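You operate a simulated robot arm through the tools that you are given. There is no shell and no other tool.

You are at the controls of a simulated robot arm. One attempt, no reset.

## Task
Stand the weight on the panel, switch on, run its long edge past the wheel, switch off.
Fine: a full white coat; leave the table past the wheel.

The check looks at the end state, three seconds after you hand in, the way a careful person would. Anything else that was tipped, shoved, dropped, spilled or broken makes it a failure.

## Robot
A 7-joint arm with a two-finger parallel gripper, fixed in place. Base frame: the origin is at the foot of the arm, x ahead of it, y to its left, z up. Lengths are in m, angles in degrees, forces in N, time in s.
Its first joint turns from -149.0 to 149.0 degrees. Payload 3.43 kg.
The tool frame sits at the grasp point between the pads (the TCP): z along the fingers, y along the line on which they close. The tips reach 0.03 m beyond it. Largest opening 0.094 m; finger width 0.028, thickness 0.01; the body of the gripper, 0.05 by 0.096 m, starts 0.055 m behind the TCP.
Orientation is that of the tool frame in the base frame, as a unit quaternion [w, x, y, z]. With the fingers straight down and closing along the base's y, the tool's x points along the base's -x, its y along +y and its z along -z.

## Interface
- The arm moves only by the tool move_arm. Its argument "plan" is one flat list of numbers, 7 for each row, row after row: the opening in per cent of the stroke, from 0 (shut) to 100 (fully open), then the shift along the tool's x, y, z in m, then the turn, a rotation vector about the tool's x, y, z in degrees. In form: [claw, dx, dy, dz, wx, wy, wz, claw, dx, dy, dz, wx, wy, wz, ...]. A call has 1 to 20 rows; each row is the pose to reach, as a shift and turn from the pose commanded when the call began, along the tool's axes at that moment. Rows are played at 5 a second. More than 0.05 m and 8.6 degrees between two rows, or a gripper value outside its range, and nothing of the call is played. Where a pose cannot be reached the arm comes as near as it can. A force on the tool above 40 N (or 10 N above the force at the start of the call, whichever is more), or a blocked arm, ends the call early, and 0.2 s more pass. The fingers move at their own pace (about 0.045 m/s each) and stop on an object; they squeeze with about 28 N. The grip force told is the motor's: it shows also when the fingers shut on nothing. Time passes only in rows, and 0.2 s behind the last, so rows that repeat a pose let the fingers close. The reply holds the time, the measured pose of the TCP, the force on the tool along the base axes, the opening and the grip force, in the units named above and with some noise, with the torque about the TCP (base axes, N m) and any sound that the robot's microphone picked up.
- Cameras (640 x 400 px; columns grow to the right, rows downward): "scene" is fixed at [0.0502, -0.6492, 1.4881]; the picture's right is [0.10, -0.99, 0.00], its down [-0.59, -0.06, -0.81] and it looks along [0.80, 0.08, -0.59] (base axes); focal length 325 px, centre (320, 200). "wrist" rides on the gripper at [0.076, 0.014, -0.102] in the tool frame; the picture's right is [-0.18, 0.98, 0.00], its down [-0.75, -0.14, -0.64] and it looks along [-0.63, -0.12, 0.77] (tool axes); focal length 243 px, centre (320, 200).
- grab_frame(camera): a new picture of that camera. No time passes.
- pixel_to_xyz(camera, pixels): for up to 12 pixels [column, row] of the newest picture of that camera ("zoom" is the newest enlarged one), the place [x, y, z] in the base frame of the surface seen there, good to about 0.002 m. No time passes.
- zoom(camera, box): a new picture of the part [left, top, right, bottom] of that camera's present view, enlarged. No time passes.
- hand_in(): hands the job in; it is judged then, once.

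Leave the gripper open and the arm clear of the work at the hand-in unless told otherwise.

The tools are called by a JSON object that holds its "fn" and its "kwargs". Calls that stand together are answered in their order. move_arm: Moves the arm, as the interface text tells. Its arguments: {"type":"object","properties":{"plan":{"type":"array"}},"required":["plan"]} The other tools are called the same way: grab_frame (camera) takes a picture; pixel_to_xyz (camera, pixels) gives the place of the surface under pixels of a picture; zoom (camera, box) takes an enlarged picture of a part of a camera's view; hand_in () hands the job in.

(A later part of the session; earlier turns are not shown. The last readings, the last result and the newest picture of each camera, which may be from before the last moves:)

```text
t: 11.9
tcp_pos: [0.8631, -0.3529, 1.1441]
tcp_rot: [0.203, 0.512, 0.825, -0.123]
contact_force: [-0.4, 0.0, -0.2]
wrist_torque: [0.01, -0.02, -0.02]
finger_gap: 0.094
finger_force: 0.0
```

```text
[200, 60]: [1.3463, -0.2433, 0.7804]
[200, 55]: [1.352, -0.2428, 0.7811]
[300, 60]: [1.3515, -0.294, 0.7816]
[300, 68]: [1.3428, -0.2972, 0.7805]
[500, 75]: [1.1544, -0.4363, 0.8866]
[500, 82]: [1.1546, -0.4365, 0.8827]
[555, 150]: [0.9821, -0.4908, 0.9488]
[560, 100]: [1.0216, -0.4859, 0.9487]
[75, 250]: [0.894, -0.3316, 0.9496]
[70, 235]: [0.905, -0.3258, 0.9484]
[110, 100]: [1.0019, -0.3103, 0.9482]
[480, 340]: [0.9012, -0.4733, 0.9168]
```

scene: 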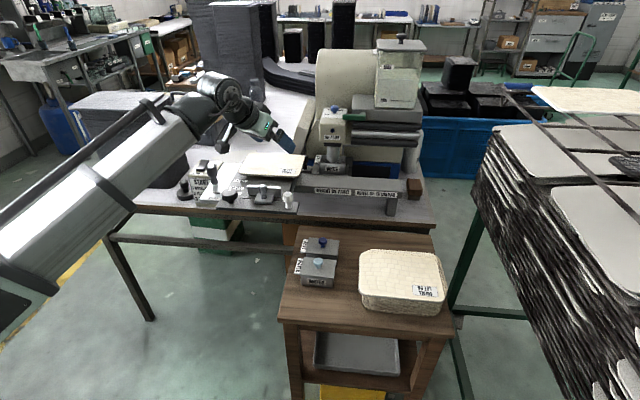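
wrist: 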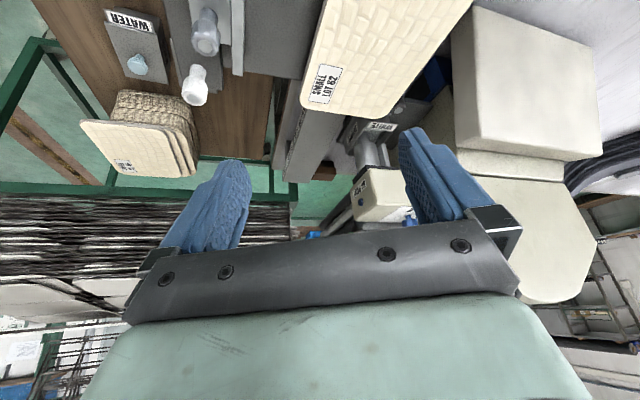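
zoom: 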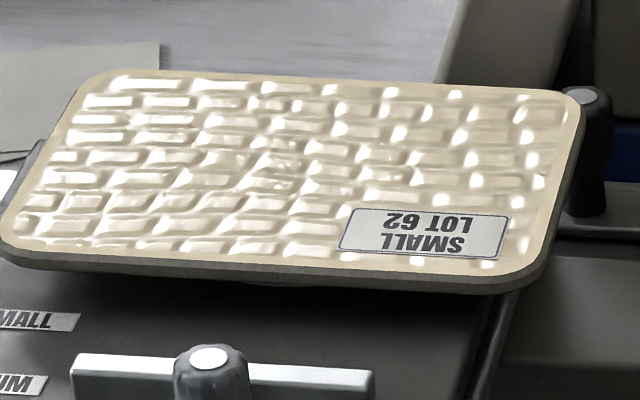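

The panel edge is only about 12 mm thick and sits on a raised disc, so it is at z≈0.938–0.950. The drum at 0.935–0.985 covers that, so the wheel already looks DOWN. I'll check the panel's far edge in x and the colour inside the pot.

{"fn": "pixel_to_xyz", "kwargs": {"camera": "zoom", "pixels": [[300, 80], [300, 84], [300, 88], [300, 92], [200, 76], [200, 80], [500, 90], [500, 94], [500, 98], [400, 86], [400, 90], [400, 94]]}}

{"fn": "zoom", "kwargs": {"camera": "scene", "box": [326, 152, 356, 168]}}

{"fn": "zoom", "kwargs": {"camera": "scene", "box": [296, 150, 346, 185]}}

{"fn": "zoom", "kwargs": {"camera": "wrist", "box": [350, 110, 400, 150]}}

```text
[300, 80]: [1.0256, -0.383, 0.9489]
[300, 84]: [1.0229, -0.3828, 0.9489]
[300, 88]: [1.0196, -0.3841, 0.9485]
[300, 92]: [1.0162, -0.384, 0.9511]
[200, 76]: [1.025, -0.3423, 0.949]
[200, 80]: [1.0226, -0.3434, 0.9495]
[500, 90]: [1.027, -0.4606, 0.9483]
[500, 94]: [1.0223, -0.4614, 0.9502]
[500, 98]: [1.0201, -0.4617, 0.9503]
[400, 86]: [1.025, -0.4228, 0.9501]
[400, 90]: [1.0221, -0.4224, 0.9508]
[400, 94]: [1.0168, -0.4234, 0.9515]
```

```text
16.00 times, centred on (341, 160) of scene
```

zoom: 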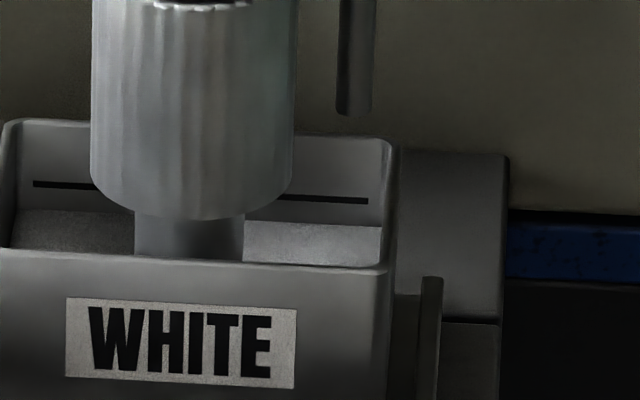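

```text
11.43 times, centred on (321, 168) of scene
```

zoom: 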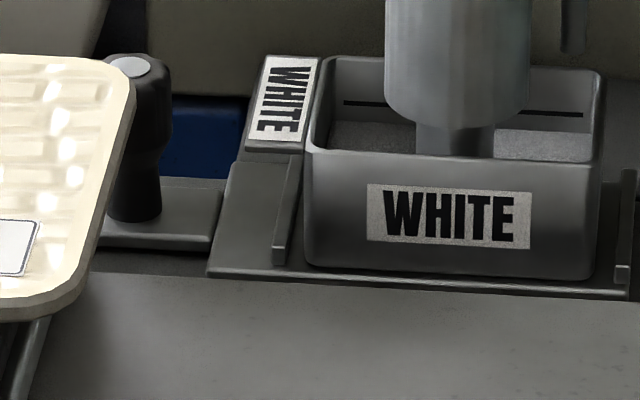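

```text
10.00 times, centred on (375, 130) of wrist
```

zoom: 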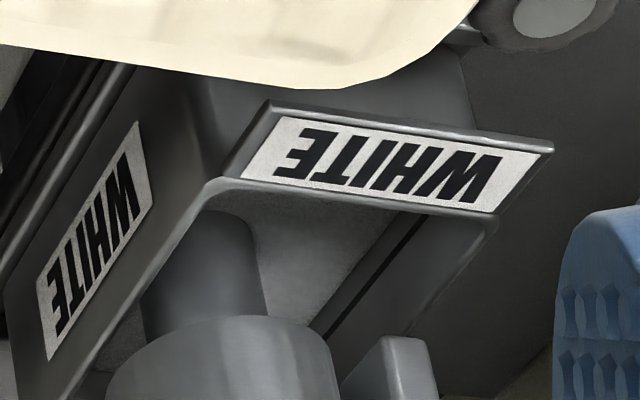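

Findings:
- The panel's far edge is at x≈1.026, the same as the drum front, so it grazes the wheel correctly.
- The pot surface is about 8 mm under the line, so it still needs filling.
- The green lever on the hopper base is the likely tap.

I'll bring the hand level in front of it and look at it from close up. First step: untilt, yaw back to -32°, and move to r≈0.95.

{"fn": "move_arm", "kwargs": {"plan": [100, 0, 0, 0, 0, 7, 0, 100, 0, 0, 0, 0, 14, 0, 100, 0, 0, 0, 0, 21, 0, 100, 0, 0, 0, 0, 27, 0, 100, 0, 0, 0, 0, 27, 0]}}

{"fn": "move_arm", "kwargs": {"plan": [100, -0.02, -0.02, -0.02, 0, 0, -5, 100, -0.04, -0.045, -0.03, 0, 0, -10, 100, -0.06, -0.07, -0.03, 0, 0, -16, 100, -0.08, -0.09, -0.03, 0, 0, -22, 100, -0.1, -0.11, -0.03, 0, 0, -27, 100, -0.113, -0.126, -0.03, 0, 0, -31, 100, -0.113, -0.126, -0.03, 0, 0, -31]}}

{"fn": "zoom", "kwargs": {"camera": "scene", "box": [330, 95, 394, 150]}}

{"fn": "pixel_to_xyz", "kwargs": {"camera": "zoom", "pixels": [[185, 160], [200, 145], [200, 175], [260, 142], [260, 160], [260, 180], [335, 160], [325, 130], [340, 180], [320, 145], [345, 145], [225, 165]]}}

```text
t: 13.1
tcp_pos: [0.8642, -0.3536, 1.1437]
tcp_rot: [0.003, 0.526, 0.85, 0.001]
contact_force: [-0.7, -0.1, 0.0]
wrist_torque: [0.01, 0.02, -0.02]
finger_gap: 0.094
finger_force: 0.0
```

```text
t: 14.7
tcp_pos: [0.8011, -0.5107, 1.1735]
tcp_rot: [0.005, 0.279, 0.96, -0.001]
contact_force: [0.3, -0.5, -0.6]
wrist_torque: [0.02, -0.01, 0.04]
finger_gap: 0.094
finger_force: 0.0
```

```text
7.27 times, centred on (362, 122) of scene
```

zoom: 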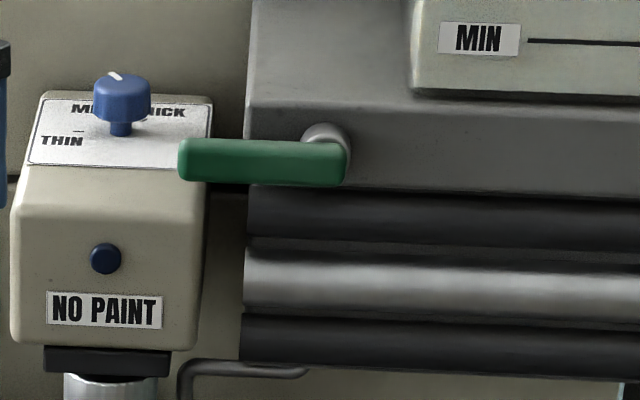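

```text
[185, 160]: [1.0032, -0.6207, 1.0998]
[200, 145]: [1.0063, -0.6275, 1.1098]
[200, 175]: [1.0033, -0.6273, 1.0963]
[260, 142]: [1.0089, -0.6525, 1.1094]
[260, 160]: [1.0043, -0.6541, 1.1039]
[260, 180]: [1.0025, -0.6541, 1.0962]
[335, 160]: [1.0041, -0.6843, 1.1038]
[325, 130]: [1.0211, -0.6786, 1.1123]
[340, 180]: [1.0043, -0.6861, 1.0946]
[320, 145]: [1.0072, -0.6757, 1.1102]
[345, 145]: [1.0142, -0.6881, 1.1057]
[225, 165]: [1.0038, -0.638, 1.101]
```

Handle: y from -0.619 (free tip) to -0.688 (pivot ≈ -0.679), z 1.094–1.110, x 1.003–1.017. Now I tilt the hand to horizontal here, well clear of the machine.

{"fn": "move_arm", "kwargs": {"plan": [100, 0, 0, 0, 0, -7, 0, 100, 0, 0, 0, 0, -15, 0, 100, 0, 0, 0, 0, -23, 0, 100, 0, 0, 0, 0, -31, 0, 100, 0, 0, 0, 0, -39, 0, 100, 0, 0, 0, 0, -47, 0, 100, 0, 0, 0, 0, -55, 0, 100, 0, 0, 0, 0, -63, 0, 100, 0, 0, 0, 0, -71, 0, 100, 0, 0, 0, 0, -79, 0, 100, 0, 0, 0, 0, -79, 0]}}

{"fn": "grab_frame", "kwargs": {"camera": "scene"}}

{"fn": "grab_frame", "kwargs": {"camera": "wrist"}}

```text
t: 17.1
tcp_pos: [0.8014, -0.511, 1.174]
tcp_rot: [0.614, 0.215, 0.738, -0.179]
contact_force: [-0.1, 1.0, 0.0]
wrist_torque: [0.02, -0.01, 0.0]
finger_gap: 0.0938
finger_force: 0.0
```

```text
taken
```

scene: 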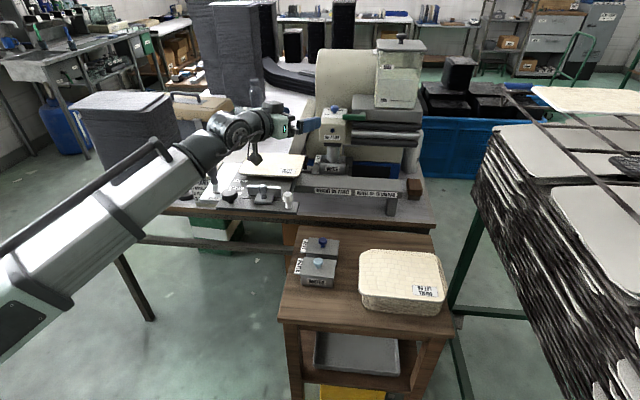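

```text
taken
```

wrist: 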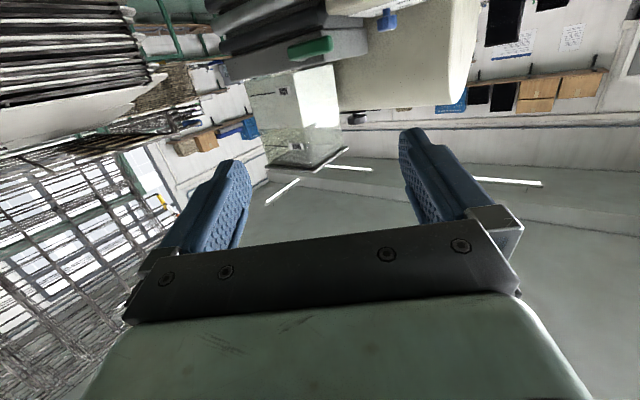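

Horizontal works. Now I roll the hand 90° so the fingers lie above and below each other like a fork, and narrow the gap to about 35 mm.

{"fn": "move_arm", "kwargs": {"plan": [80, 0, 0, 0, 0, 0, 8, 60, 0, 0, 0, 0, 0, 16, 40, 0, 0, 0, 0, 0, 24, 37, 0, 0, 0, 0, 0, 32, 37, 0, 0, 0, 0, 0, 40, 37, 0, 0, 0, 0, 0, 48, 37, 0, 0, 0, 0, 0, 56, 37, 0, 0, 0, 0, 0, 64, 37, 0, 0, 0, 0, 0, 72, 37, 0, 0, 0, 0, 0, 80, 37, 0, 0, 0, 0, 0, 88, 37, 0, 0, 0, 0, 0, 90, 37, 0, 0, 0, 0, 0, 90]}}

{"fn": "grab_frame", "kwargs": {"camera": "wrist"}}

{"fn": "grab_frame", "kwargs": {"camera": "scene"}}

```text
t: 19.9
tcp_pos: [0.8008, -0.5101, 1.1736]
tcp_rot: [0.56, 0.674, 0.37, 0.308]
contact_force: [-0.4, 0.0, 0.8]
wrist_torque: [0.03, -0.02, 0.01]
finger_gap: 0.0349
finger_force: 0.1
```

```text
taken
```

wrist: 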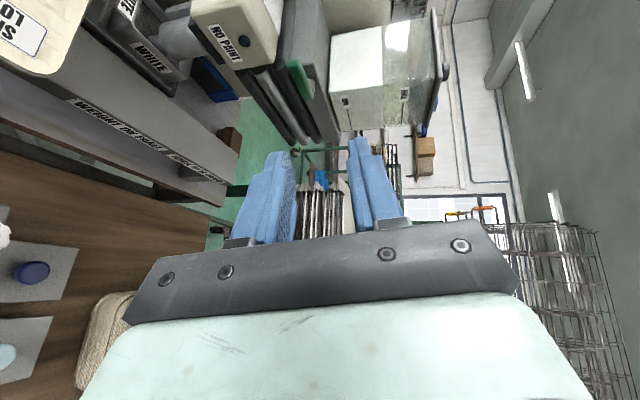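

```text
taken
```

scene: 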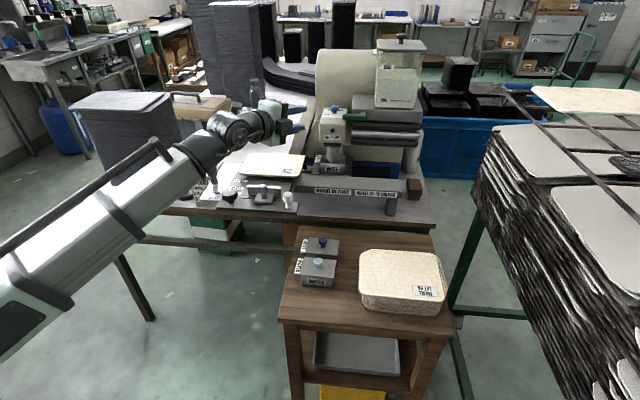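

The roll is done. Now I move to a standoff about 6 cm before the handle.

{"fn": "move_arm", "kwargs": {"plan": [37, 0.001, -0.004, 0.03, 0, 0, 0, 37, 0.003, -0.01, 0.07, 0, 0, 0, 37, 0.005, -0.018, 0.11, 0, 0, 0, 37, 0.006, -0.023, 0.15, 0, 0, 0, 37, 0.007, -0.0247, 0.18, 0, 0, 0, 37, 0.007, -0.0247, 0.18, 0, 0, 0]}}

{"fn": "grab_frame", "kwargs": {"camera": "wrist"}}

{"fn": "zoom", "kwargs": {"camera": "scene", "box": [260, 80, 420, 180]}}

```text
t: 21.3
tcp_pos: [0.9496, -0.5981, 1.1176]
tcp_rot: [0.561, 0.674, 0.369, 0.307]
contact_force: [0.2, 0.3, -0.5]
wrist_torque: [-0.02, -0.04, 0.02]
finger_gap: 0.0348
finger_force: 0.1
```

```text
taken
```

wrist: 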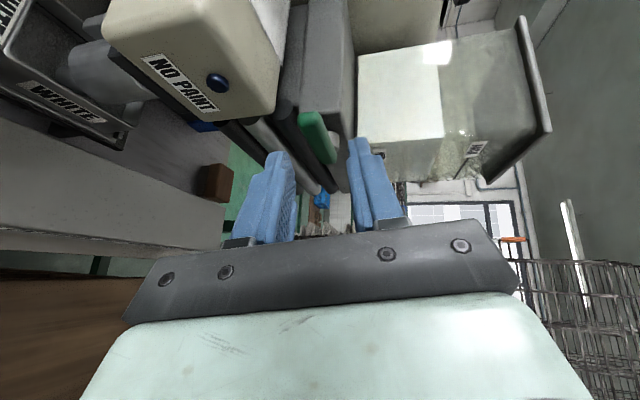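

```text
4.00 times, centred on (340, 130) of scene
```

zoom: 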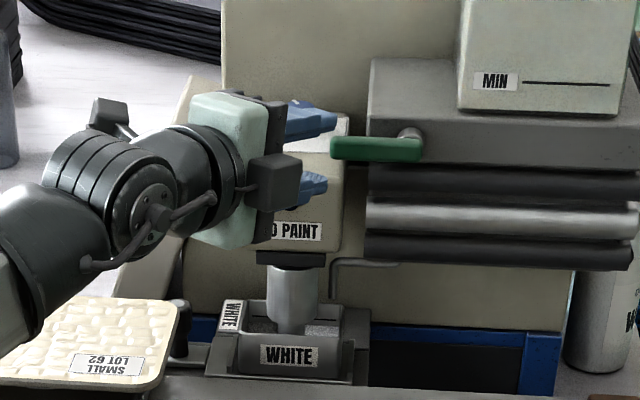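

The handle (318,137) lines up with the gap between the fingers. I advance 6 cm slowly.

{"fn": "move_arm", "kwargs": {"plan": [37, 0, -0.001, 0.015, 0, 0, 0, 37, 0, -0.002, 0.03, 0, 0, 0, 37, 0, -0.002, 0.045, 0, 0, 0, 37, 0, -0.002, 0.06, 0, 0, 0, 37, 0, -0.002, 0.06, 0, 0, 0]}}

{"fn": "grab_frame", "kwargs": {"camera": "wrist"}}

{"fn": "zoom", "kwargs": {"camera": "scene", "box": [290, 80, 400, 180]}}

```text
t: 22.5
tcp_pos: [0.9998, -0.6303, 1.1055]
tcp_rot: [0.562, 0.674, 0.369, 0.307]
contact_force: [0.5, -0.1, 0.4]
wrist_torque: [0.0, 0.03, -0.03]
finger_gap: 0.035
finger_force: 0.0
```

```text
taken
```

wrist: 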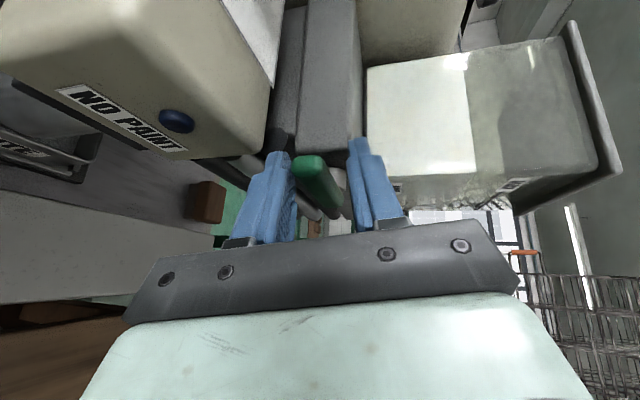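

```text
4.00 times, centred on (345, 130) of scene
```

zoom: 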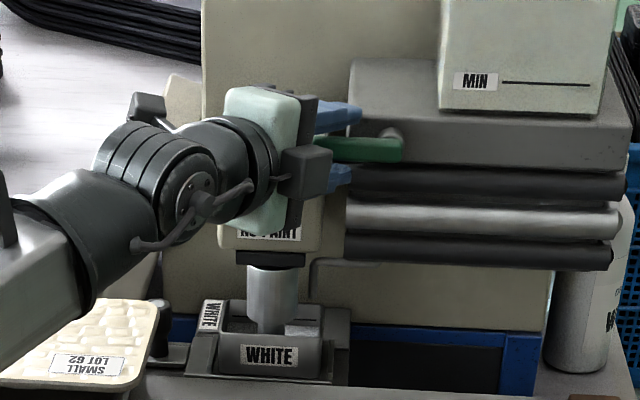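

The handle sits inside the fork. I push it down gently, 25 mm, and watch the force, the lever and the pot.

{"fn": "move_arm", "kwargs": {"plan": [37, 0, -0.006, 0.001, 0, 0, 0, 37, 0, -0.011, 0.002, 0, 0, 0, 37, 0, -0.016, 0.003, 0, 0, 0, 37, 0, -0.021, 0.004, 0, 0, 0, 37, 0, -0.025, 0.005, 0, 0, 0]}}

{"fn": "zoom", "kwargs": {"camera": "scene", "box": [290, 80, 400, 180]}}

```text
t: 23.4
tcp_pos: [0.9983, -0.6291, 1.0968]
tcp_rot: [0.568, 0.669, 0.365, 0.311]
contact_force: [-5.9, 2.2, 12.0]
wrist_torque: [0.03, -0.12, 0.05]
finger_gap: 0.0289
finger_force: 0.0
stopped in row 4: the force on the tool passed its limit at 43 N (the readings are from after the stop); the commanded pose is now the measured one
```

```text
4.00 times, centred on (345, 130) of scene
```

zoom: 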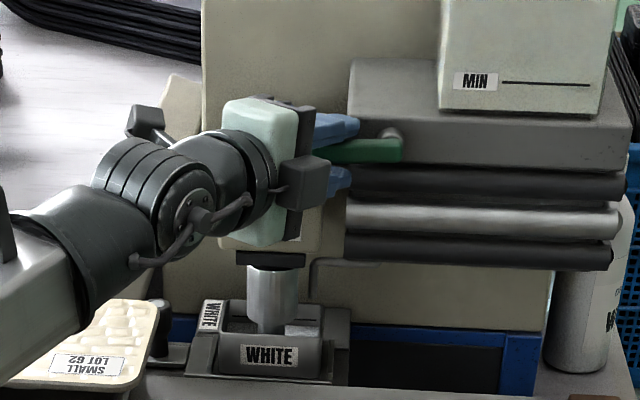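

It was blocked going down. Either the lever is at its stop or the lower finger met the head or roller. I go back to centre and try gently upward instead.

{"fn": "move_arm", "kwargs": {"plan": [37, 0, 0.005, -0.001, 0, 0, 0, 37, 0, 0.009, -0.003, 0, 0, 0, 37, 0, 0.009, -0.003, 0, 0, 0]}}

{"fn": "move_arm", "kwargs": {"plan": [37, 0, 0.005, -0.001, 0, 0, 0, 37, 0, 0.01, -0.002, 0, 0, 0, 37, 0, 0.015, -0.003, 0, 0, 0, 37, 0, 0.02, -0.004, 0, 0, 0, 37, 0, 0.02, -0.004, 0, 0, 0]}}

{"fn": "zoom", "kwargs": {"camera": "scene", "box": [290, 80, 400, 180]}}

{"fn": "grab_frame", "kwargs": {"camera": "wrist"}}

```text
t: 24.2
tcp_pos: [1.0, -0.629, 1.1057]
tcp_rot: [0.567, 0.67, 0.366, 0.309]
contact_force: [1.0, 0.4, 0.1]
wrist_torque: [0.02, -0.02, -0.02]
finger_gap: 0.0353
finger_force: 0.0
```

```text
t: 25.3
tcp_pos: [0.9983, -0.631, 1.1136]
tcp_rot: [0.559, 0.675, 0.371, 0.305]
contact_force: [2.6, -2.2, -28.3]
wrist_torque: [-0.33, 0.02, 0.15]
finger_gap: 0.0499
finger_force: 13.4
stopped in row 5: the force on the tool passed its limit at 41 N (the readings are from after the stop); the commanded pose is now the measured one
```

```text
4.00 times, centred on (345, 130) of scene
```

zoom: 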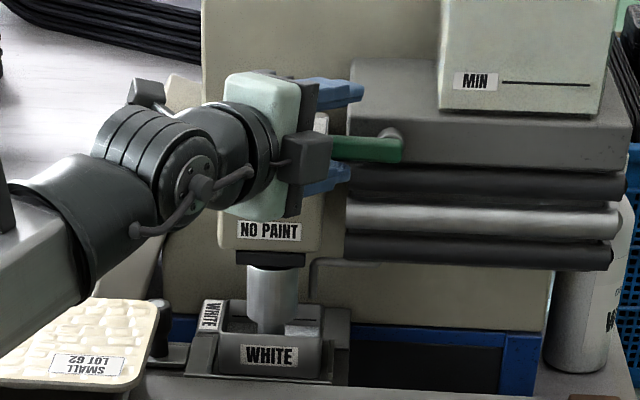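

```text
taken
```

wrist: 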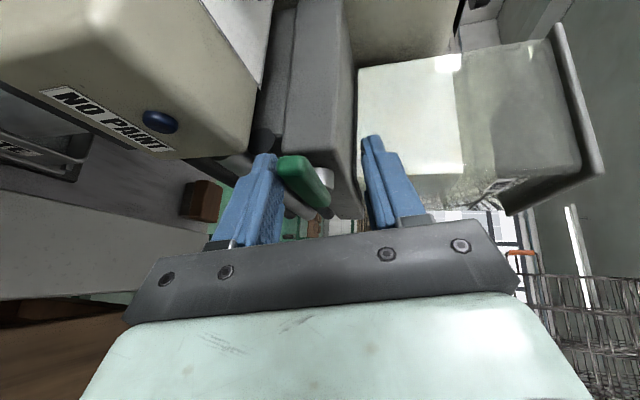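

When I pushed up, the lower finger carried 28 N and the lever held. When I pushed down, the gap shrank, so the lower finger had hit the head or roller and the lever was never loaded. I'll back out, close the hand into a fist, and push down from above with only a shallow reach.

{"fn": "move_arm", "kwargs": {"plan": [37, 0, -0.005, 0, 0, 0, 0, 37, 0, -0.008, 0, 0, 0, 0, 37, 0, -0.008, -0.02, 0, 0, 0, 37, 0, -0.008, -0.04, 0, 0, 0, 37, 0, -0.008, -0.065, 0, 0, 0, 0, 0, 0.01, -0.065, 0, 0, 0, 0, 0, 0.03, -0.065, 0, 0, 0, 0, 0, 0.03, -0.065, 0, 0, 0, 0, 0, 0.03, -0.065, 0, 0, 0]}}

{"fn": "zoom", "kwargs": {"camera": "scene", "box": [290, 80, 400, 180]}}

```text
t: 27.3
tcp_pos: [0.9486, -0.5981, 1.1618]
tcp_rot: [0.563, 0.673, 0.369, 0.308]
contact_force: [-0.6, 0.4, 0.0]
wrist_torque: [-0.02, -0.01, 0.01]
finger_gap: 0.0
finger_force: 28.5
```

```text
4.00 times, centred on (345, 130) of scene
```

zoom: 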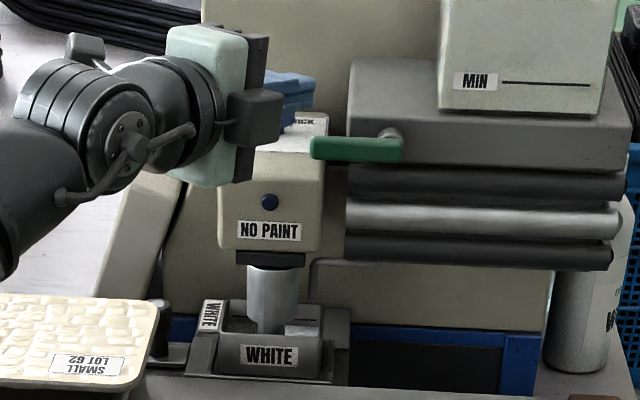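

The lever is unchanged. I bring the fist above the lever tip and press down in small steps.

{"fn": "move_arm", "kwargs": {"plan": [0, 0.003, 0, 0.015, 0, 0, 0, 0, 0.006, -0.005, 0.03, 0, 0, 0, 0, 0.0078, -0.012, 0.0425, 0, 0, 0, 0, 0.0078, -0.018, 0.0425, 0, 0, 0, 0, 0.0078, -0.023, 0.0435, 0, 0, 0, 0, 0.0078, -0.028, 0.0445, 0, 0, 0, 0, 0.0076, -0.033, 0.0455, 0, 0, 0, 0, 0.007, -0.038, 0.0465, 0, 0, 0]}}

{"fn": "zoom", "kwargs": {"camera": "scene", "box": [290, 80, 400, 180]}}

{"fn": "grab_frame", "kwargs": {"camera": "wrist"}}

```text
t: 29.1
tcp_pos: [0.985, -0.613, 1.1147]
tcp_rot: [0.563, 0.672, 0.369, 0.308]
contact_force: [-0.5, 0.2, -0.1]
wrist_torque: [0.04, -0.03, 0.0]
finger_gap: 0.0
finger_force: 27.9
```

```text
4.00 times, centred on (345, 130) of scene
```

zoom: 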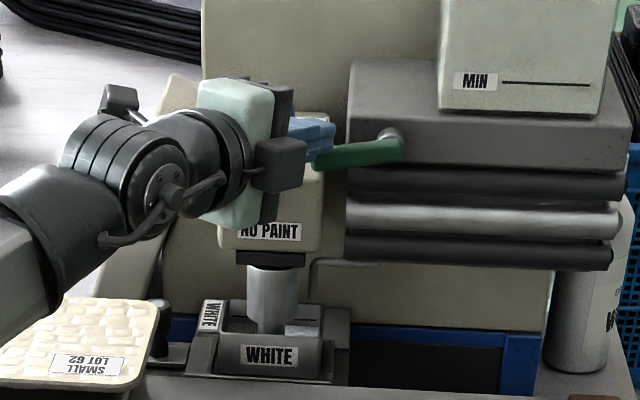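

```text
taken
```

wrist: 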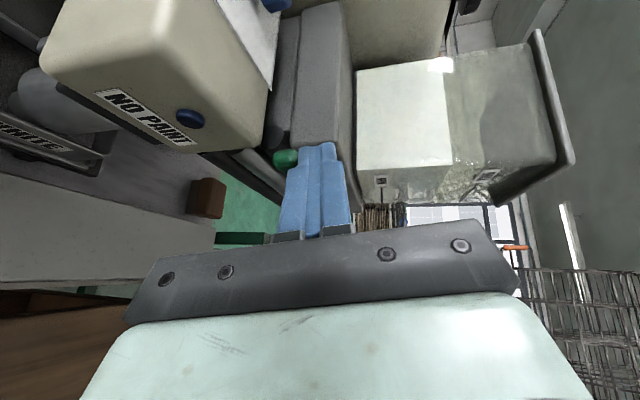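

The lever moves down easily (now about 10° below horizontal). I check the pot and spout.

{"fn": "zoom", "kwargs": {"camera": "scene", "box": [320, 140, 368, 175]}}

{"fn": "zoom", "kwargs": {"camera": "scene", "box": [345, 100, 377, 130]}}

{"fn": "pixel_to_xyz", "kwargs": {"camera": "zoom", "pixels": [[320, 200], [420, 180], [500, 170], [520, 120], [350, 250], [450, 210]]}}

```text
11.43 times, centred on (344, 158) of scene
```

zoom: 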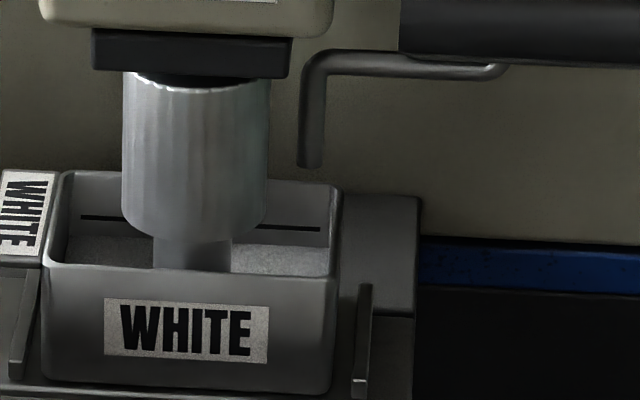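

```text
13.33 times, centred on (361, 115) of scene
```

zoom: 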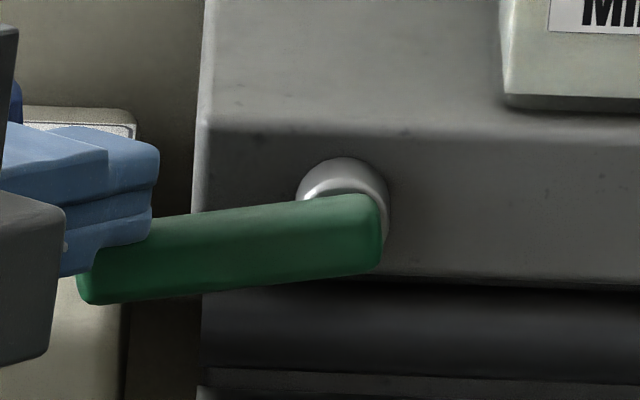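

```text
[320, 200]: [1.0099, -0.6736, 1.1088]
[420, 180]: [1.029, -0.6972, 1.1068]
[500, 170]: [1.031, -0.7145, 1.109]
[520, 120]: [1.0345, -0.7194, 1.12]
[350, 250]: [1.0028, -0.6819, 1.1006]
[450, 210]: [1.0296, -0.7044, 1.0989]
```

No flow yet. I turn the lever on to about 45° along its arc.

{"fn": "move_arm", "kwargs": {"plan": [0, -0.001, -0.006, 0.002, 0, 0, 0, 0, -0.002, -0.012, 0.004, 0, 0, 0, 0, -0.0035, -0.018, 0.006, 0, 0, 0, 0, -0.005, -0.025, 0.008, 0, 0, 0]}}

{"fn": "zoom", "kwargs": {"camera": "scene", "box": [290, 90, 400, 180]}}

{"fn": "zoom", "kwargs": {"camera": "scene", "box": [320, 140, 368, 175]}}

```text
t: 30.1
tcp_pos: [0.9862, -0.6182, 1.0897]
tcp_rot: [0.563, 0.673, 0.369, 0.308]
contact_force: [-0.6, -0.5, 0.7]
wrist_torque: [0.01, 0.0, -0.01]
finger_gap: 0.0
finger_force: 28.1
```

```text
4.44 times, centred on (345, 135) of scene
```

zoom: 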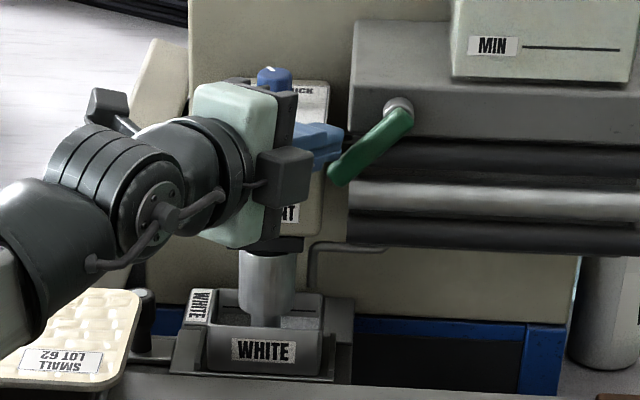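

```text
11.43 times, centred on (344, 158) of scene
```

zoom: 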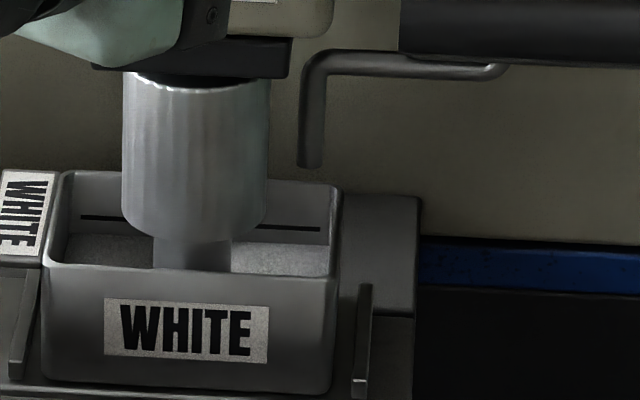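

Lever is at about 40° and nothing has changed. I continue toward vertical.

{"fn": "move_arm", "kwargs": {"plan": [0, -0.004, -0.007, 0.004, 0, 0, 0, 0, -0.0084, -0.0137, 0.008, 0, 0, 0, 0, -0.013, -0.0175, 0.0115, 0, 0, 0, 0, -0.0194, -0.0221, 0.0165, 0, 0, 0]}}

{"fn": "zoom", "kwargs": {"camera": "scene", "box": [290, 90, 400, 180]}}

{"fn": "zoom", "kwargs": {"camera": "scene", "box": [320, 140, 368, 175]}}

```text
t: 31.1
tcp_pos: [0.9853, -0.6375, 1.0678]
tcp_rot: [0.563, 0.672, 0.369, 0.31]
contact_force: [-18.9, 24.8, 8.8]
wrist_torque: [-0.17, -0.04, -0.32]
finger_gap: 0.0
finger_force: 27.8
```

```text
4.44 times, centred on (345, 135) of scene
```

zoom: 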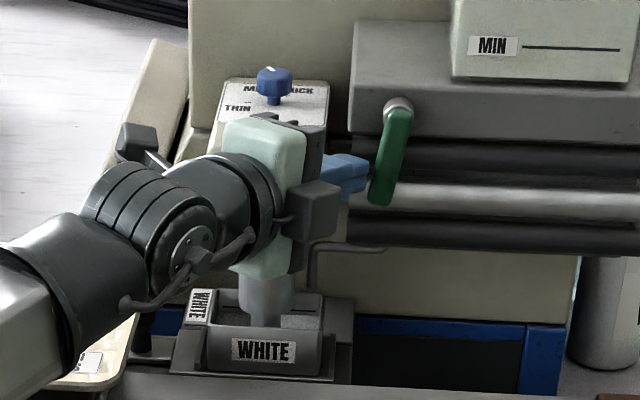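

```text
11.43 times, centred on (344, 158) of scene
```

zoom: 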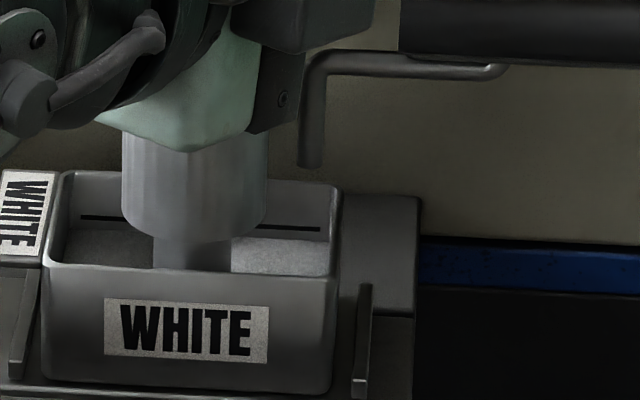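

There is about 32 N of reaction in +y, so the lever is at its end stop (about 80°). I ease off by a few mm, wait a second, and look at the spout and pot.

{"fn": "move_arm", "kwargs": {"plan": [0, 0.003, 0.001, -0.003, 0, 0, 0, 0, 0.006, 0.001, -0.005, 0, 0, 0, 0, 0.006, 0.001, -0.005, 0, 0, 0]}}

{"fn": "zoom", "kwargs": {"camera": "scene", "box": [330, 90, 400, 180]}}

{"fn": "zoom", "kwargs": {"camera": "scene", "box": [320, 140, 368, 175]}}

{"fn": "pixel_to_xyz", "kwargs": {"camera": "zoom", "pixels": [[110, 245], [260, 255], [290, 260], [310, 255], [200, 110], [195, 225]]}}

```text
t: 31.9
tcp_pos: [0.9842, -0.6352, 1.0667]
tcp_rot: [0.564, 0.673, 0.367, 0.306]
contact_force: [0.4, -0.5, -0.6]
wrist_torque: [0.02, 0.0, 0.02]
finger_gap: 0.0
finger_force: 28.4
```

```text
4.44 times, centred on (365, 135) of scene
```

zoom: 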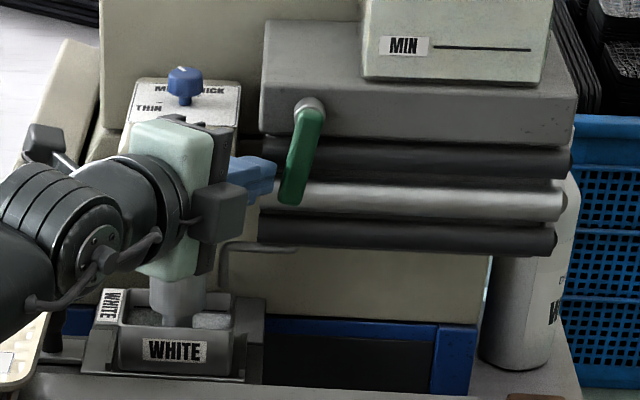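

```text
11.43 times, centred on (344, 158) of scene
```

zoom: 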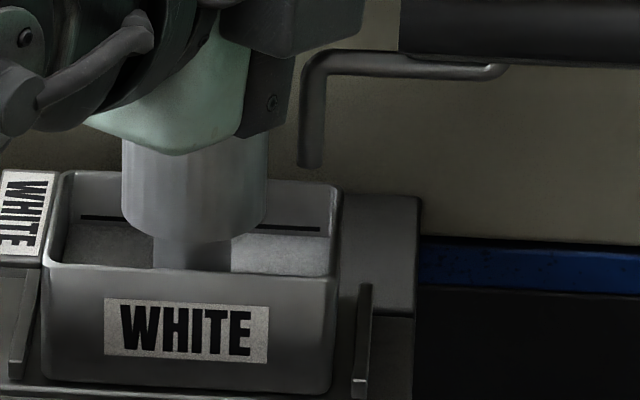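

```text
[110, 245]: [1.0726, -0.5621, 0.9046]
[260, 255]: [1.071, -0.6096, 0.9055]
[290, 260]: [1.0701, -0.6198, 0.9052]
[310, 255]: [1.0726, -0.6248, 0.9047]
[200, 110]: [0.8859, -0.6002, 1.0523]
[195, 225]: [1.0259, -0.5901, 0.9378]
```

The surface inside the pot rose from 0.900 to 0.905, so this is the fill tap and it is flowing. The line is at about 0.908–0.909. I go around the lever to its right side right away and swing it back up to close it.

{"fn": "move_arm", "kwargs": {"plan": [0, 0, 0.0006, -0.03, 0, 0, 0, 0, -0.0379, -0.002, -0.0052, 0, 0, 0, 0, -0.0649, -0.0029, 0.0125, 0, 0, 0, 0, -0.0531, 0.0004, 0.0308, 0, 0, 0, 0, -0.0345, -0.0037, 0.0194, 0, 0, 0, 0, -0.0151, -0.0079, 0.0076, 0, 0, 0, 0, -0.0016, 0.0064, -0.0037, 0, 0, 0, 0, 0.0119, 0.0207, -0.0151, 0, 0, 0, 0, 0.0119, 0.0222, -0.0155, 0, 0, 0]}}

{"fn": "zoom", "kwargs": {"camera": "scene", "box": [320, 140, 368, 175]}}

{"fn": "pixel_to_xyz", "kwargs": {"camera": "zoom", "pixels": [[110, 245], [260, 255], [290, 260], [310, 255], [290, 228], [110, 217]]}}

{"fn": "zoom", "kwargs": {"camera": "scene", "box": [290, 80, 400, 180]}}

```text
t: 33.9
tcp_pos: [0.9807, -0.6218, 1.0857]
tcp_rot: [0.56, 0.676, 0.37, 0.306]
contact_force: [-6.3, -22.2, -30.1]
wrist_torque: [0.09, 0.64, -0.46]
finger_gap: 0.0
finger_force: 27.9
```

```text
11.43 times, centred on (344, 158) of scene
```

zoom: 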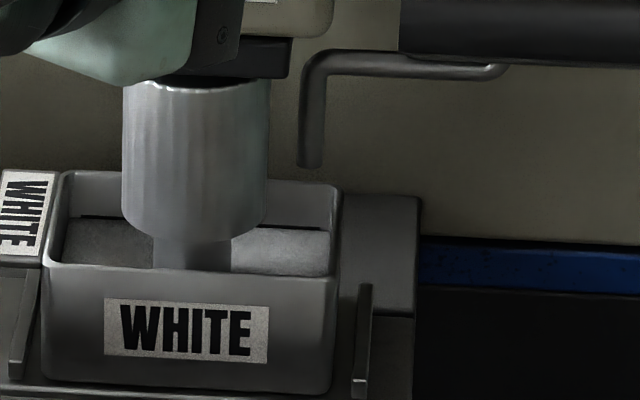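

```text
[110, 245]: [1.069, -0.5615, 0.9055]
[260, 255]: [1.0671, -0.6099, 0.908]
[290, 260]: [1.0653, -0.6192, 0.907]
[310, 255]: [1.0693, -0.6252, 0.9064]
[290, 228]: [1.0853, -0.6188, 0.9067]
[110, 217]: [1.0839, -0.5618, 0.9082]
```

```text
4.00 times, centred on (345, 130) of scene
```

zoom: 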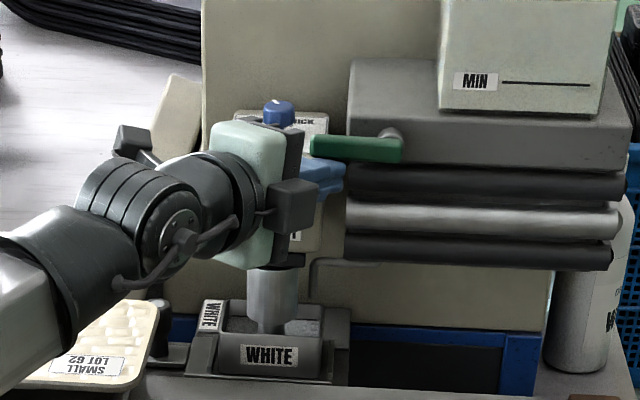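

The lever is horizontal again (closed) and the paint now sits right at the line. I ease off and back out.

{"fn": "move_arm", "kwargs": {"plan": [0, -0.003, -0.004, -0.002, 0, 0, 0, 0, -0.004, -0.007, -0.01, 0, 0, 0, 0, -0.004, -0.006, -0.03, 0, 0, 0, 0, -0.004, 0, -0.06, 0, 0, 0, 0, -0.004, 0.02, -0.09, 0, 0, 0, 0, -0.004, 0.04, -0.12, 0, 0, 0, 0, -0.004, 0.055, -0.15, 0, 0, 0, 0, -0.004, 0.06, -0.18, 0, 0, 0, 0, -0.004, 0.06, -0.18, 0, 0, 0]}}

{"fn": "zoom", "kwargs": {"camera": "scene", "box": [320, 140, 368, 175]}}

{"fn": "zoom", "kwargs": {"camera": "scene", "box": [290, 80, 400, 180]}}

```text
t: 35.9
tcp_pos: [0.8375, -0.5318, 1.1847]
tcp_rot: [0.563, 0.673, 0.369, 0.307]
contact_force: [0.1, 0.8, -0.2]
wrist_torque: [0.03, 0.0, -0.01]
finger_gap: 0.0
finger_force: 28.3
```

```text
11.43 times, centred on (344, 158) of scene
```

zoom: 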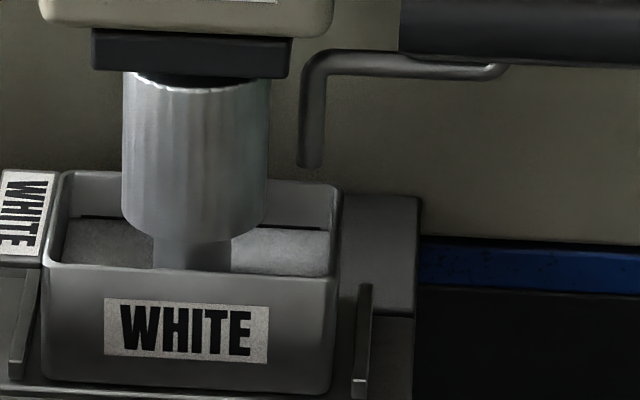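

```text
4.00 times, centred on (345, 130) of scene
```

zoom: 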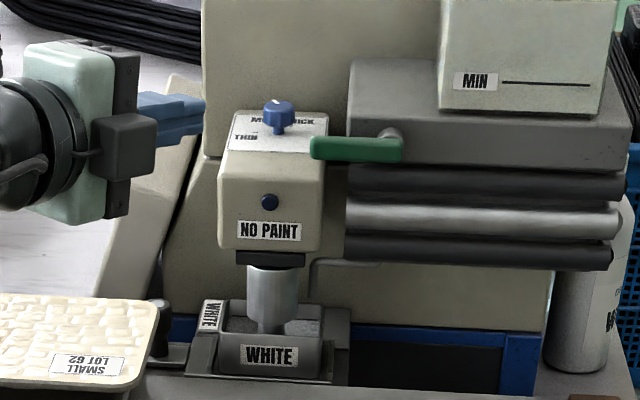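

The level is steady at the line and the tap is closed. In the current state the wheel's stem is in the paint and the drum is at panel-edge height, so the wheel is down. Next I unroll, tilt back to about 25°, and go for the weight. It sits at r≈0.976, so a 25° outward tilt gives me some margin.

{"fn": "move_arm", "kwargs": {"plan": [0, 0, 0, 0, 0, 0, -8, 20, 0, 0, 0, 0, 0, -16, 40, 0, 0, 0, 0, 0, -24, 60, 0, 0, 0, 0, 0, -32, 80, 0, 0, 0, 0, 0, -40, 100, 0, 0, 0, 0, 0, -48, 100, 0, 0, 0, 0, 0, -56, 100, 0, 0, 0, 0, 0, -64, 100, 0, 0, 0, 0, 0, -72, 100, 0, 0, 0, 0, 0, -80, 100, 0, 0, 0, 0, 0, -88, 100, 0, 0, 0, 0, 0, -90, 100, 0, 0, 0, 0, 0, -90]}}

{"fn": "move_arm", "kwargs": {"plan": [100, 0, 0, 0, 0, 8, 0, 100, 0, 0, 0, 0, 16, 0, 100, 0, 0, 0, 0, 24, 0, 100, 0, 0, 0, 0, 32, 0, 100, 0, 0, 0, 0, 40, 0, 100, 0, 0, 0, 0, 48, 0, 100, 0, 0, 0, 0, 54, 0, 100, 0, 0, 0, 0, 54, 0]}}

{"fn": "zoom", "kwargs": {"camera": "scene", "box": [165, 160, 215, 210]}}

{"fn": "pixel_to_xyz", "kwargs": {"camera": "zoom", "pixels": [[265, 185], [225, 200], [300, 200], [265, 235], [262, 265], [235, 280], [295, 285], [180, 330], [350, 320], [250, 380], [262, 305], [200, 370]]}}

```text
t: 38.7
tcp_pos: [0.8391, -0.5316, 1.1825]
tcp_rot: [0.615, 0.214, 0.737, -0.18]
contact_force: [0.3, 0.4, -0.1]
wrist_torque: [-0.02, -0.01, 0.0]
finger_gap: 0.094
finger_force: 0.0
```

```text
t: 40.5
tcp_pos: [0.8406, -0.5325, 1.1808]
tcp_rot: [0.214, 0.273, 0.936, -0.063]
contact_force: [-0.3, 0.6, -0.5]
wrist_torque: [0.0, 0.02, -0.01]
finger_gap: 0.0941
finger_force: 0.0
```

```text
8.00 times, centred on (190, 185) of scene
```

zoom: 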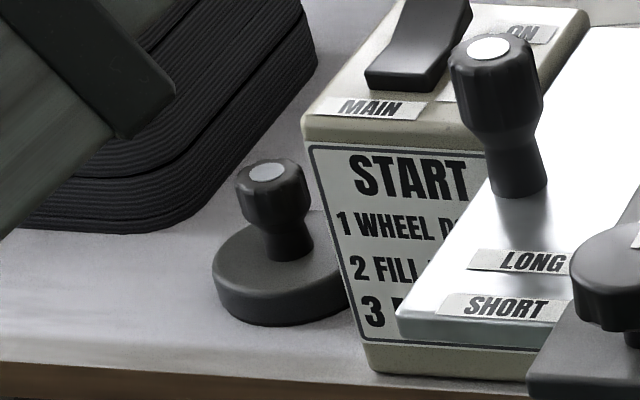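

```text
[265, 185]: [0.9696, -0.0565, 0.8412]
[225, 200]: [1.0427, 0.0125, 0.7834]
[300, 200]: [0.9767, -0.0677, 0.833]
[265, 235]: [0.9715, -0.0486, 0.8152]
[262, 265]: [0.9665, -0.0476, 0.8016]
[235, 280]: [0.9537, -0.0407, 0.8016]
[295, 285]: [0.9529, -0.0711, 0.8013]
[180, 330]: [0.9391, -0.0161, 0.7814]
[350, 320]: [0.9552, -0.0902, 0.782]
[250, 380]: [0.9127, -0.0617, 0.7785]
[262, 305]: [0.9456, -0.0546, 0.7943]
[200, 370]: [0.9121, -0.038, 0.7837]
```

Weight: base about 62 mm wide, z 0.781–0.8015; neck to 0.815; knob 34 mm wide up to z 0.842. Next I measure its centre, the switch box's left face and the mat stack nearby, so the fingers don't hit anything.

{"fn": "pixel_to_xyz", "kwargs": {"camera": "zoom", "pixels": [[266, 171], [240, 185], [307, 180], [215, 280], [345, 260], [310, 140], [355, 340], [330, 230], [150, 225], [60, 225], [250, 150], [300, 60]]}}

{"fn": "grab_frame", "kwargs": {"camera": "scene"}}

{"fn": "pixel_to_xyz", "kwargs": {"camera": "scene", "pixels": [[180, 185], [170, 188], [140, 187], [160, 150], [110, 115], [200, 140], [125, 170], [190, 150], [230, 130], [245, 140]]}}

```text
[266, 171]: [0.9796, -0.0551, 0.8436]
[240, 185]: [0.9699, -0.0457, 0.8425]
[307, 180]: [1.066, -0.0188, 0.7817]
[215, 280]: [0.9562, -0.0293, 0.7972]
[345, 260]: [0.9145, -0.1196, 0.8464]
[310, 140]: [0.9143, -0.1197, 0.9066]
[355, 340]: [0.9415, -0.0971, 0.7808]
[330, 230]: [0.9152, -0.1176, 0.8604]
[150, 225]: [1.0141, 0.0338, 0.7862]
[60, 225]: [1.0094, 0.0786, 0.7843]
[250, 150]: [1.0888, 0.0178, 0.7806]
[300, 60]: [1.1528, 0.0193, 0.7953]
```

```text
taken
```

scene: 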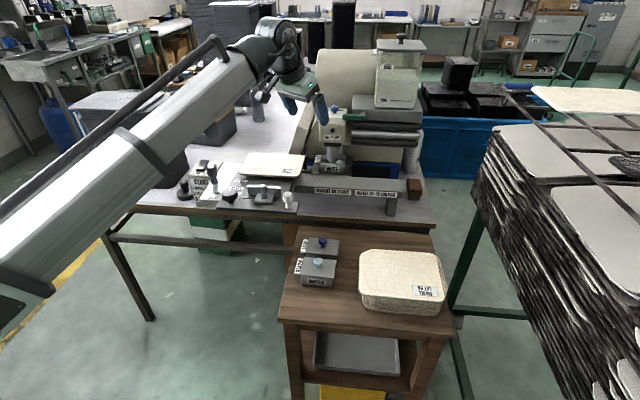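

```text
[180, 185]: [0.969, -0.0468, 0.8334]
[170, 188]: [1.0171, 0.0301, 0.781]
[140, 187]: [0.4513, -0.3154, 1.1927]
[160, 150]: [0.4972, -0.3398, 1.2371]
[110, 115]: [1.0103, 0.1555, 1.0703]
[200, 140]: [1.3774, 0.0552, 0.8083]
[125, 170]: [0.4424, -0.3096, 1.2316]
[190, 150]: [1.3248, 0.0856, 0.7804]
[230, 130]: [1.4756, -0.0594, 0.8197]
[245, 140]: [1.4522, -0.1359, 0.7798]
```

Weight centre is about (0.979, -0.057). The switch box's left face is at y≈-0.116, so I open the fingers only to about 55 mm. I move over the bench at height 1.13, yawing to face the weight.

{"fn": "move_arm", "kwargs": {"plan": [90, 0.0123, 0.0396, -0.0011, -1.0, 0, -2.2, 80, 0.0246, 0.0792, -0.0023, -2.05, 0, -4.4, 70, 0.0369, 0.1188, -0.0034, -3.1, 0, -6.6, 58, 0.0492, 0.1584, -0.0046, -4.1, 0, -8.8, 58, 0.0615, 0.198, -0.0057, -5.1, 0, -11.0, 58, 0.0738, 0.2376, -0.0068, -6.15, 0, -13.2, 58, 0.0861, 0.2772, -0.008, -7.2, 0, -15.4, 58, 0.0984, 0.3168, -0.0091, -8.2, 0, -17.7, 58, 0.1107, 0.3564, -0.0103, -9.2, 0, -19.9, 58, 0.123, 0.396, -0.0114, -10.25, 0, -22.1, 58, 0.1353, 0.4356, -0.0126, -11.3, 0, -24.3, 58, 0.1476, 0.4752, -0.0137, -12.3, 0, -26.5, 58, 0.1476, 0.4752, -0.0137, -12.3, 0, -26.5]}}

{"fn": "grab_frame", "kwargs": {"camera": "wrist"}}

{"fn": "grab_frame", "kwargs": {"camera": "scene"}}

```text
t: 43.3
tcp_pos: [0.9788, -0.0551, 1.1315]
tcp_rot: [0.222, 0.028, 0.975, -0.01]
contact_force: [0.2, -0.4, 0.1]
wrist_torque: [0.0, 0.0, 0.0]
finger_gap: 0.0543
finger_force: 0.1
```

```text
taken
```

wrist: 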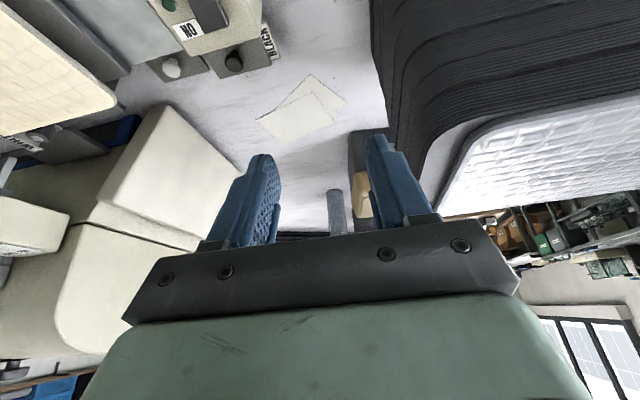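

```text
taken
```

scene: 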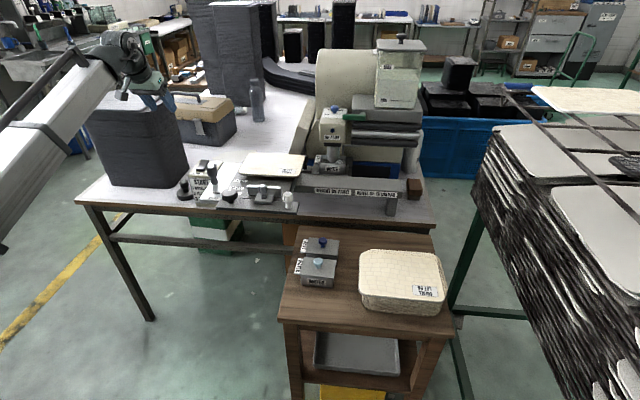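

The stack of black mats stands right beside the weight. I measure how close it is before descending.

{"fn": "pixel_to_xyz", "kwargs": {"camera": "scene", "pixels": [[165, 115], [180, 130], [186, 150], [187, 165], [182, 172], [165, 185], [120, 185], [172, 108], [150, 110], [178, 112]]}}

{"fn": "zoom", "kwargs": {"camera": "scene", "box": [70, 30, 230, 220]}}

{"fn": "pixel_to_xyz", "kwargs": {"camera": "wrist", "pixels": [[375, 50], [380, 90], [395, 120], [440, 170], [420, 140], [480, 200]]}}

```text
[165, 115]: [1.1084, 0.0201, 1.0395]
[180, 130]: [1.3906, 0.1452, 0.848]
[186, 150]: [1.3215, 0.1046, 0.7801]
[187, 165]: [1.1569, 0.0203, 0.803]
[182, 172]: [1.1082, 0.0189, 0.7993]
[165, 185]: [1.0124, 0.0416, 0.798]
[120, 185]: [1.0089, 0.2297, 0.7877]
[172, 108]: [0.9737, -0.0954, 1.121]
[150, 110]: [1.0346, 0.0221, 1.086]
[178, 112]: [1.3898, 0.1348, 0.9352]
```

```text
2.11 times, centred on (150, 125) of scene
```

zoom: 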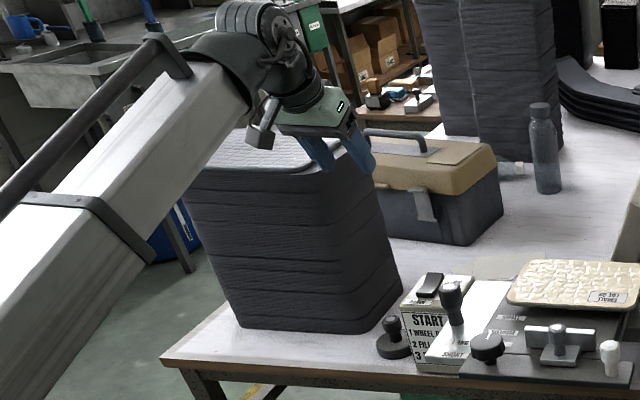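

```text
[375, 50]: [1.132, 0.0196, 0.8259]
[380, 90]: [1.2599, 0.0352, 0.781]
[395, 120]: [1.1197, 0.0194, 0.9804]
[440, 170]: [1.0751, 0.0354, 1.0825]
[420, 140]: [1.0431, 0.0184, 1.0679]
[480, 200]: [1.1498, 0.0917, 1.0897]
```

The stack's right face is at y≈0.019 and its front at x≈1.01, which gives enough clearance. I descend straight to z 0.90 and check the alignment.

{"fn": "move_arm", "kwargs": {"plan": [58, 0.0173, -0.001, 0.036, 0, 0, 0, 58, 0.0347, -0.002, 0.0721, 0, 0, 0, 58, 0.052, -0.003, 0.1081, 0, 0, 0, 58, 0.0694, -0.003, 0.1442, 0, 0, 0, 58, 0.0867, -0.003, 0.1802, 0, 0, 0, 58, 0.1004, -0.003, 0.2086, 0, 0, 0, 58, 0.1004, -0.003, 0.2086, 0, 0, 0]}}

{"fn": "grab_frame", "kwargs": {"camera": "wrist"}}

{"fn": "zoom", "kwargs": {"camera": "scene", "box": [120, 100, 240, 210]}}

```text
t: 44.9
tcp_pos: [0.9788, -0.0606, 0.8982]
tcp_rot: [0.221, 0.028, 0.975, -0.011]
contact_force: [0.1, -0.7, 0.1]
wrist_torque: [0.01, 0.0, -0.01]
finger_gap: 0.0547
finger_force: 0.0
```

```text
taken
```

wrist: 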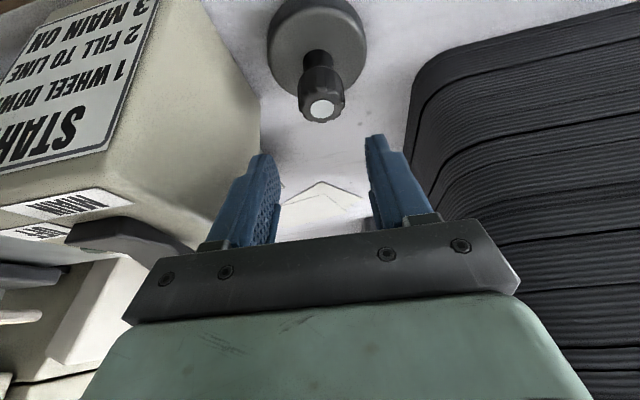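

```text
3.64 times, centred on (180, 155) of scene
```

zoom: 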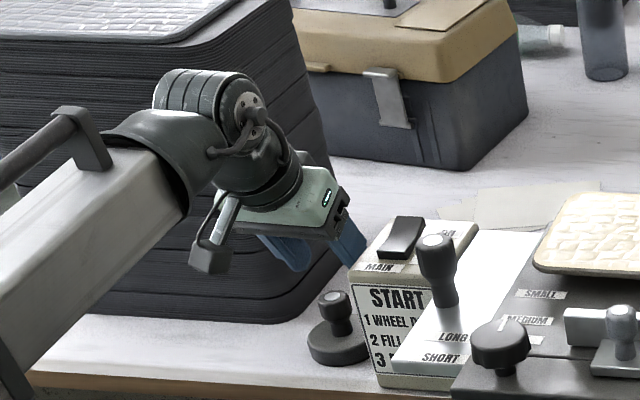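

{"fn": "pixel_to_xyz", "kwargs": {"camera": "wrist", "pixels": [[322, 110], [300, 100], [343, 100], [318, 70], [318, 30], [275, 50], [364, 50], [250, 130], [410, 110], [262, 160]]}}

```text
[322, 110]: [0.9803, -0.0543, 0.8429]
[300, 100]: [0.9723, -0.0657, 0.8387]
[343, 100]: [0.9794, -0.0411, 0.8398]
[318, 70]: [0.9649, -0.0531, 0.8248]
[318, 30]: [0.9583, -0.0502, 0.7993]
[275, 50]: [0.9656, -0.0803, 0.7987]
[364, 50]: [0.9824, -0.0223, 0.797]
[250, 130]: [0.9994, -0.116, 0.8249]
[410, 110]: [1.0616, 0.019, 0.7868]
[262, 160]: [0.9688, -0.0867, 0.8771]
```

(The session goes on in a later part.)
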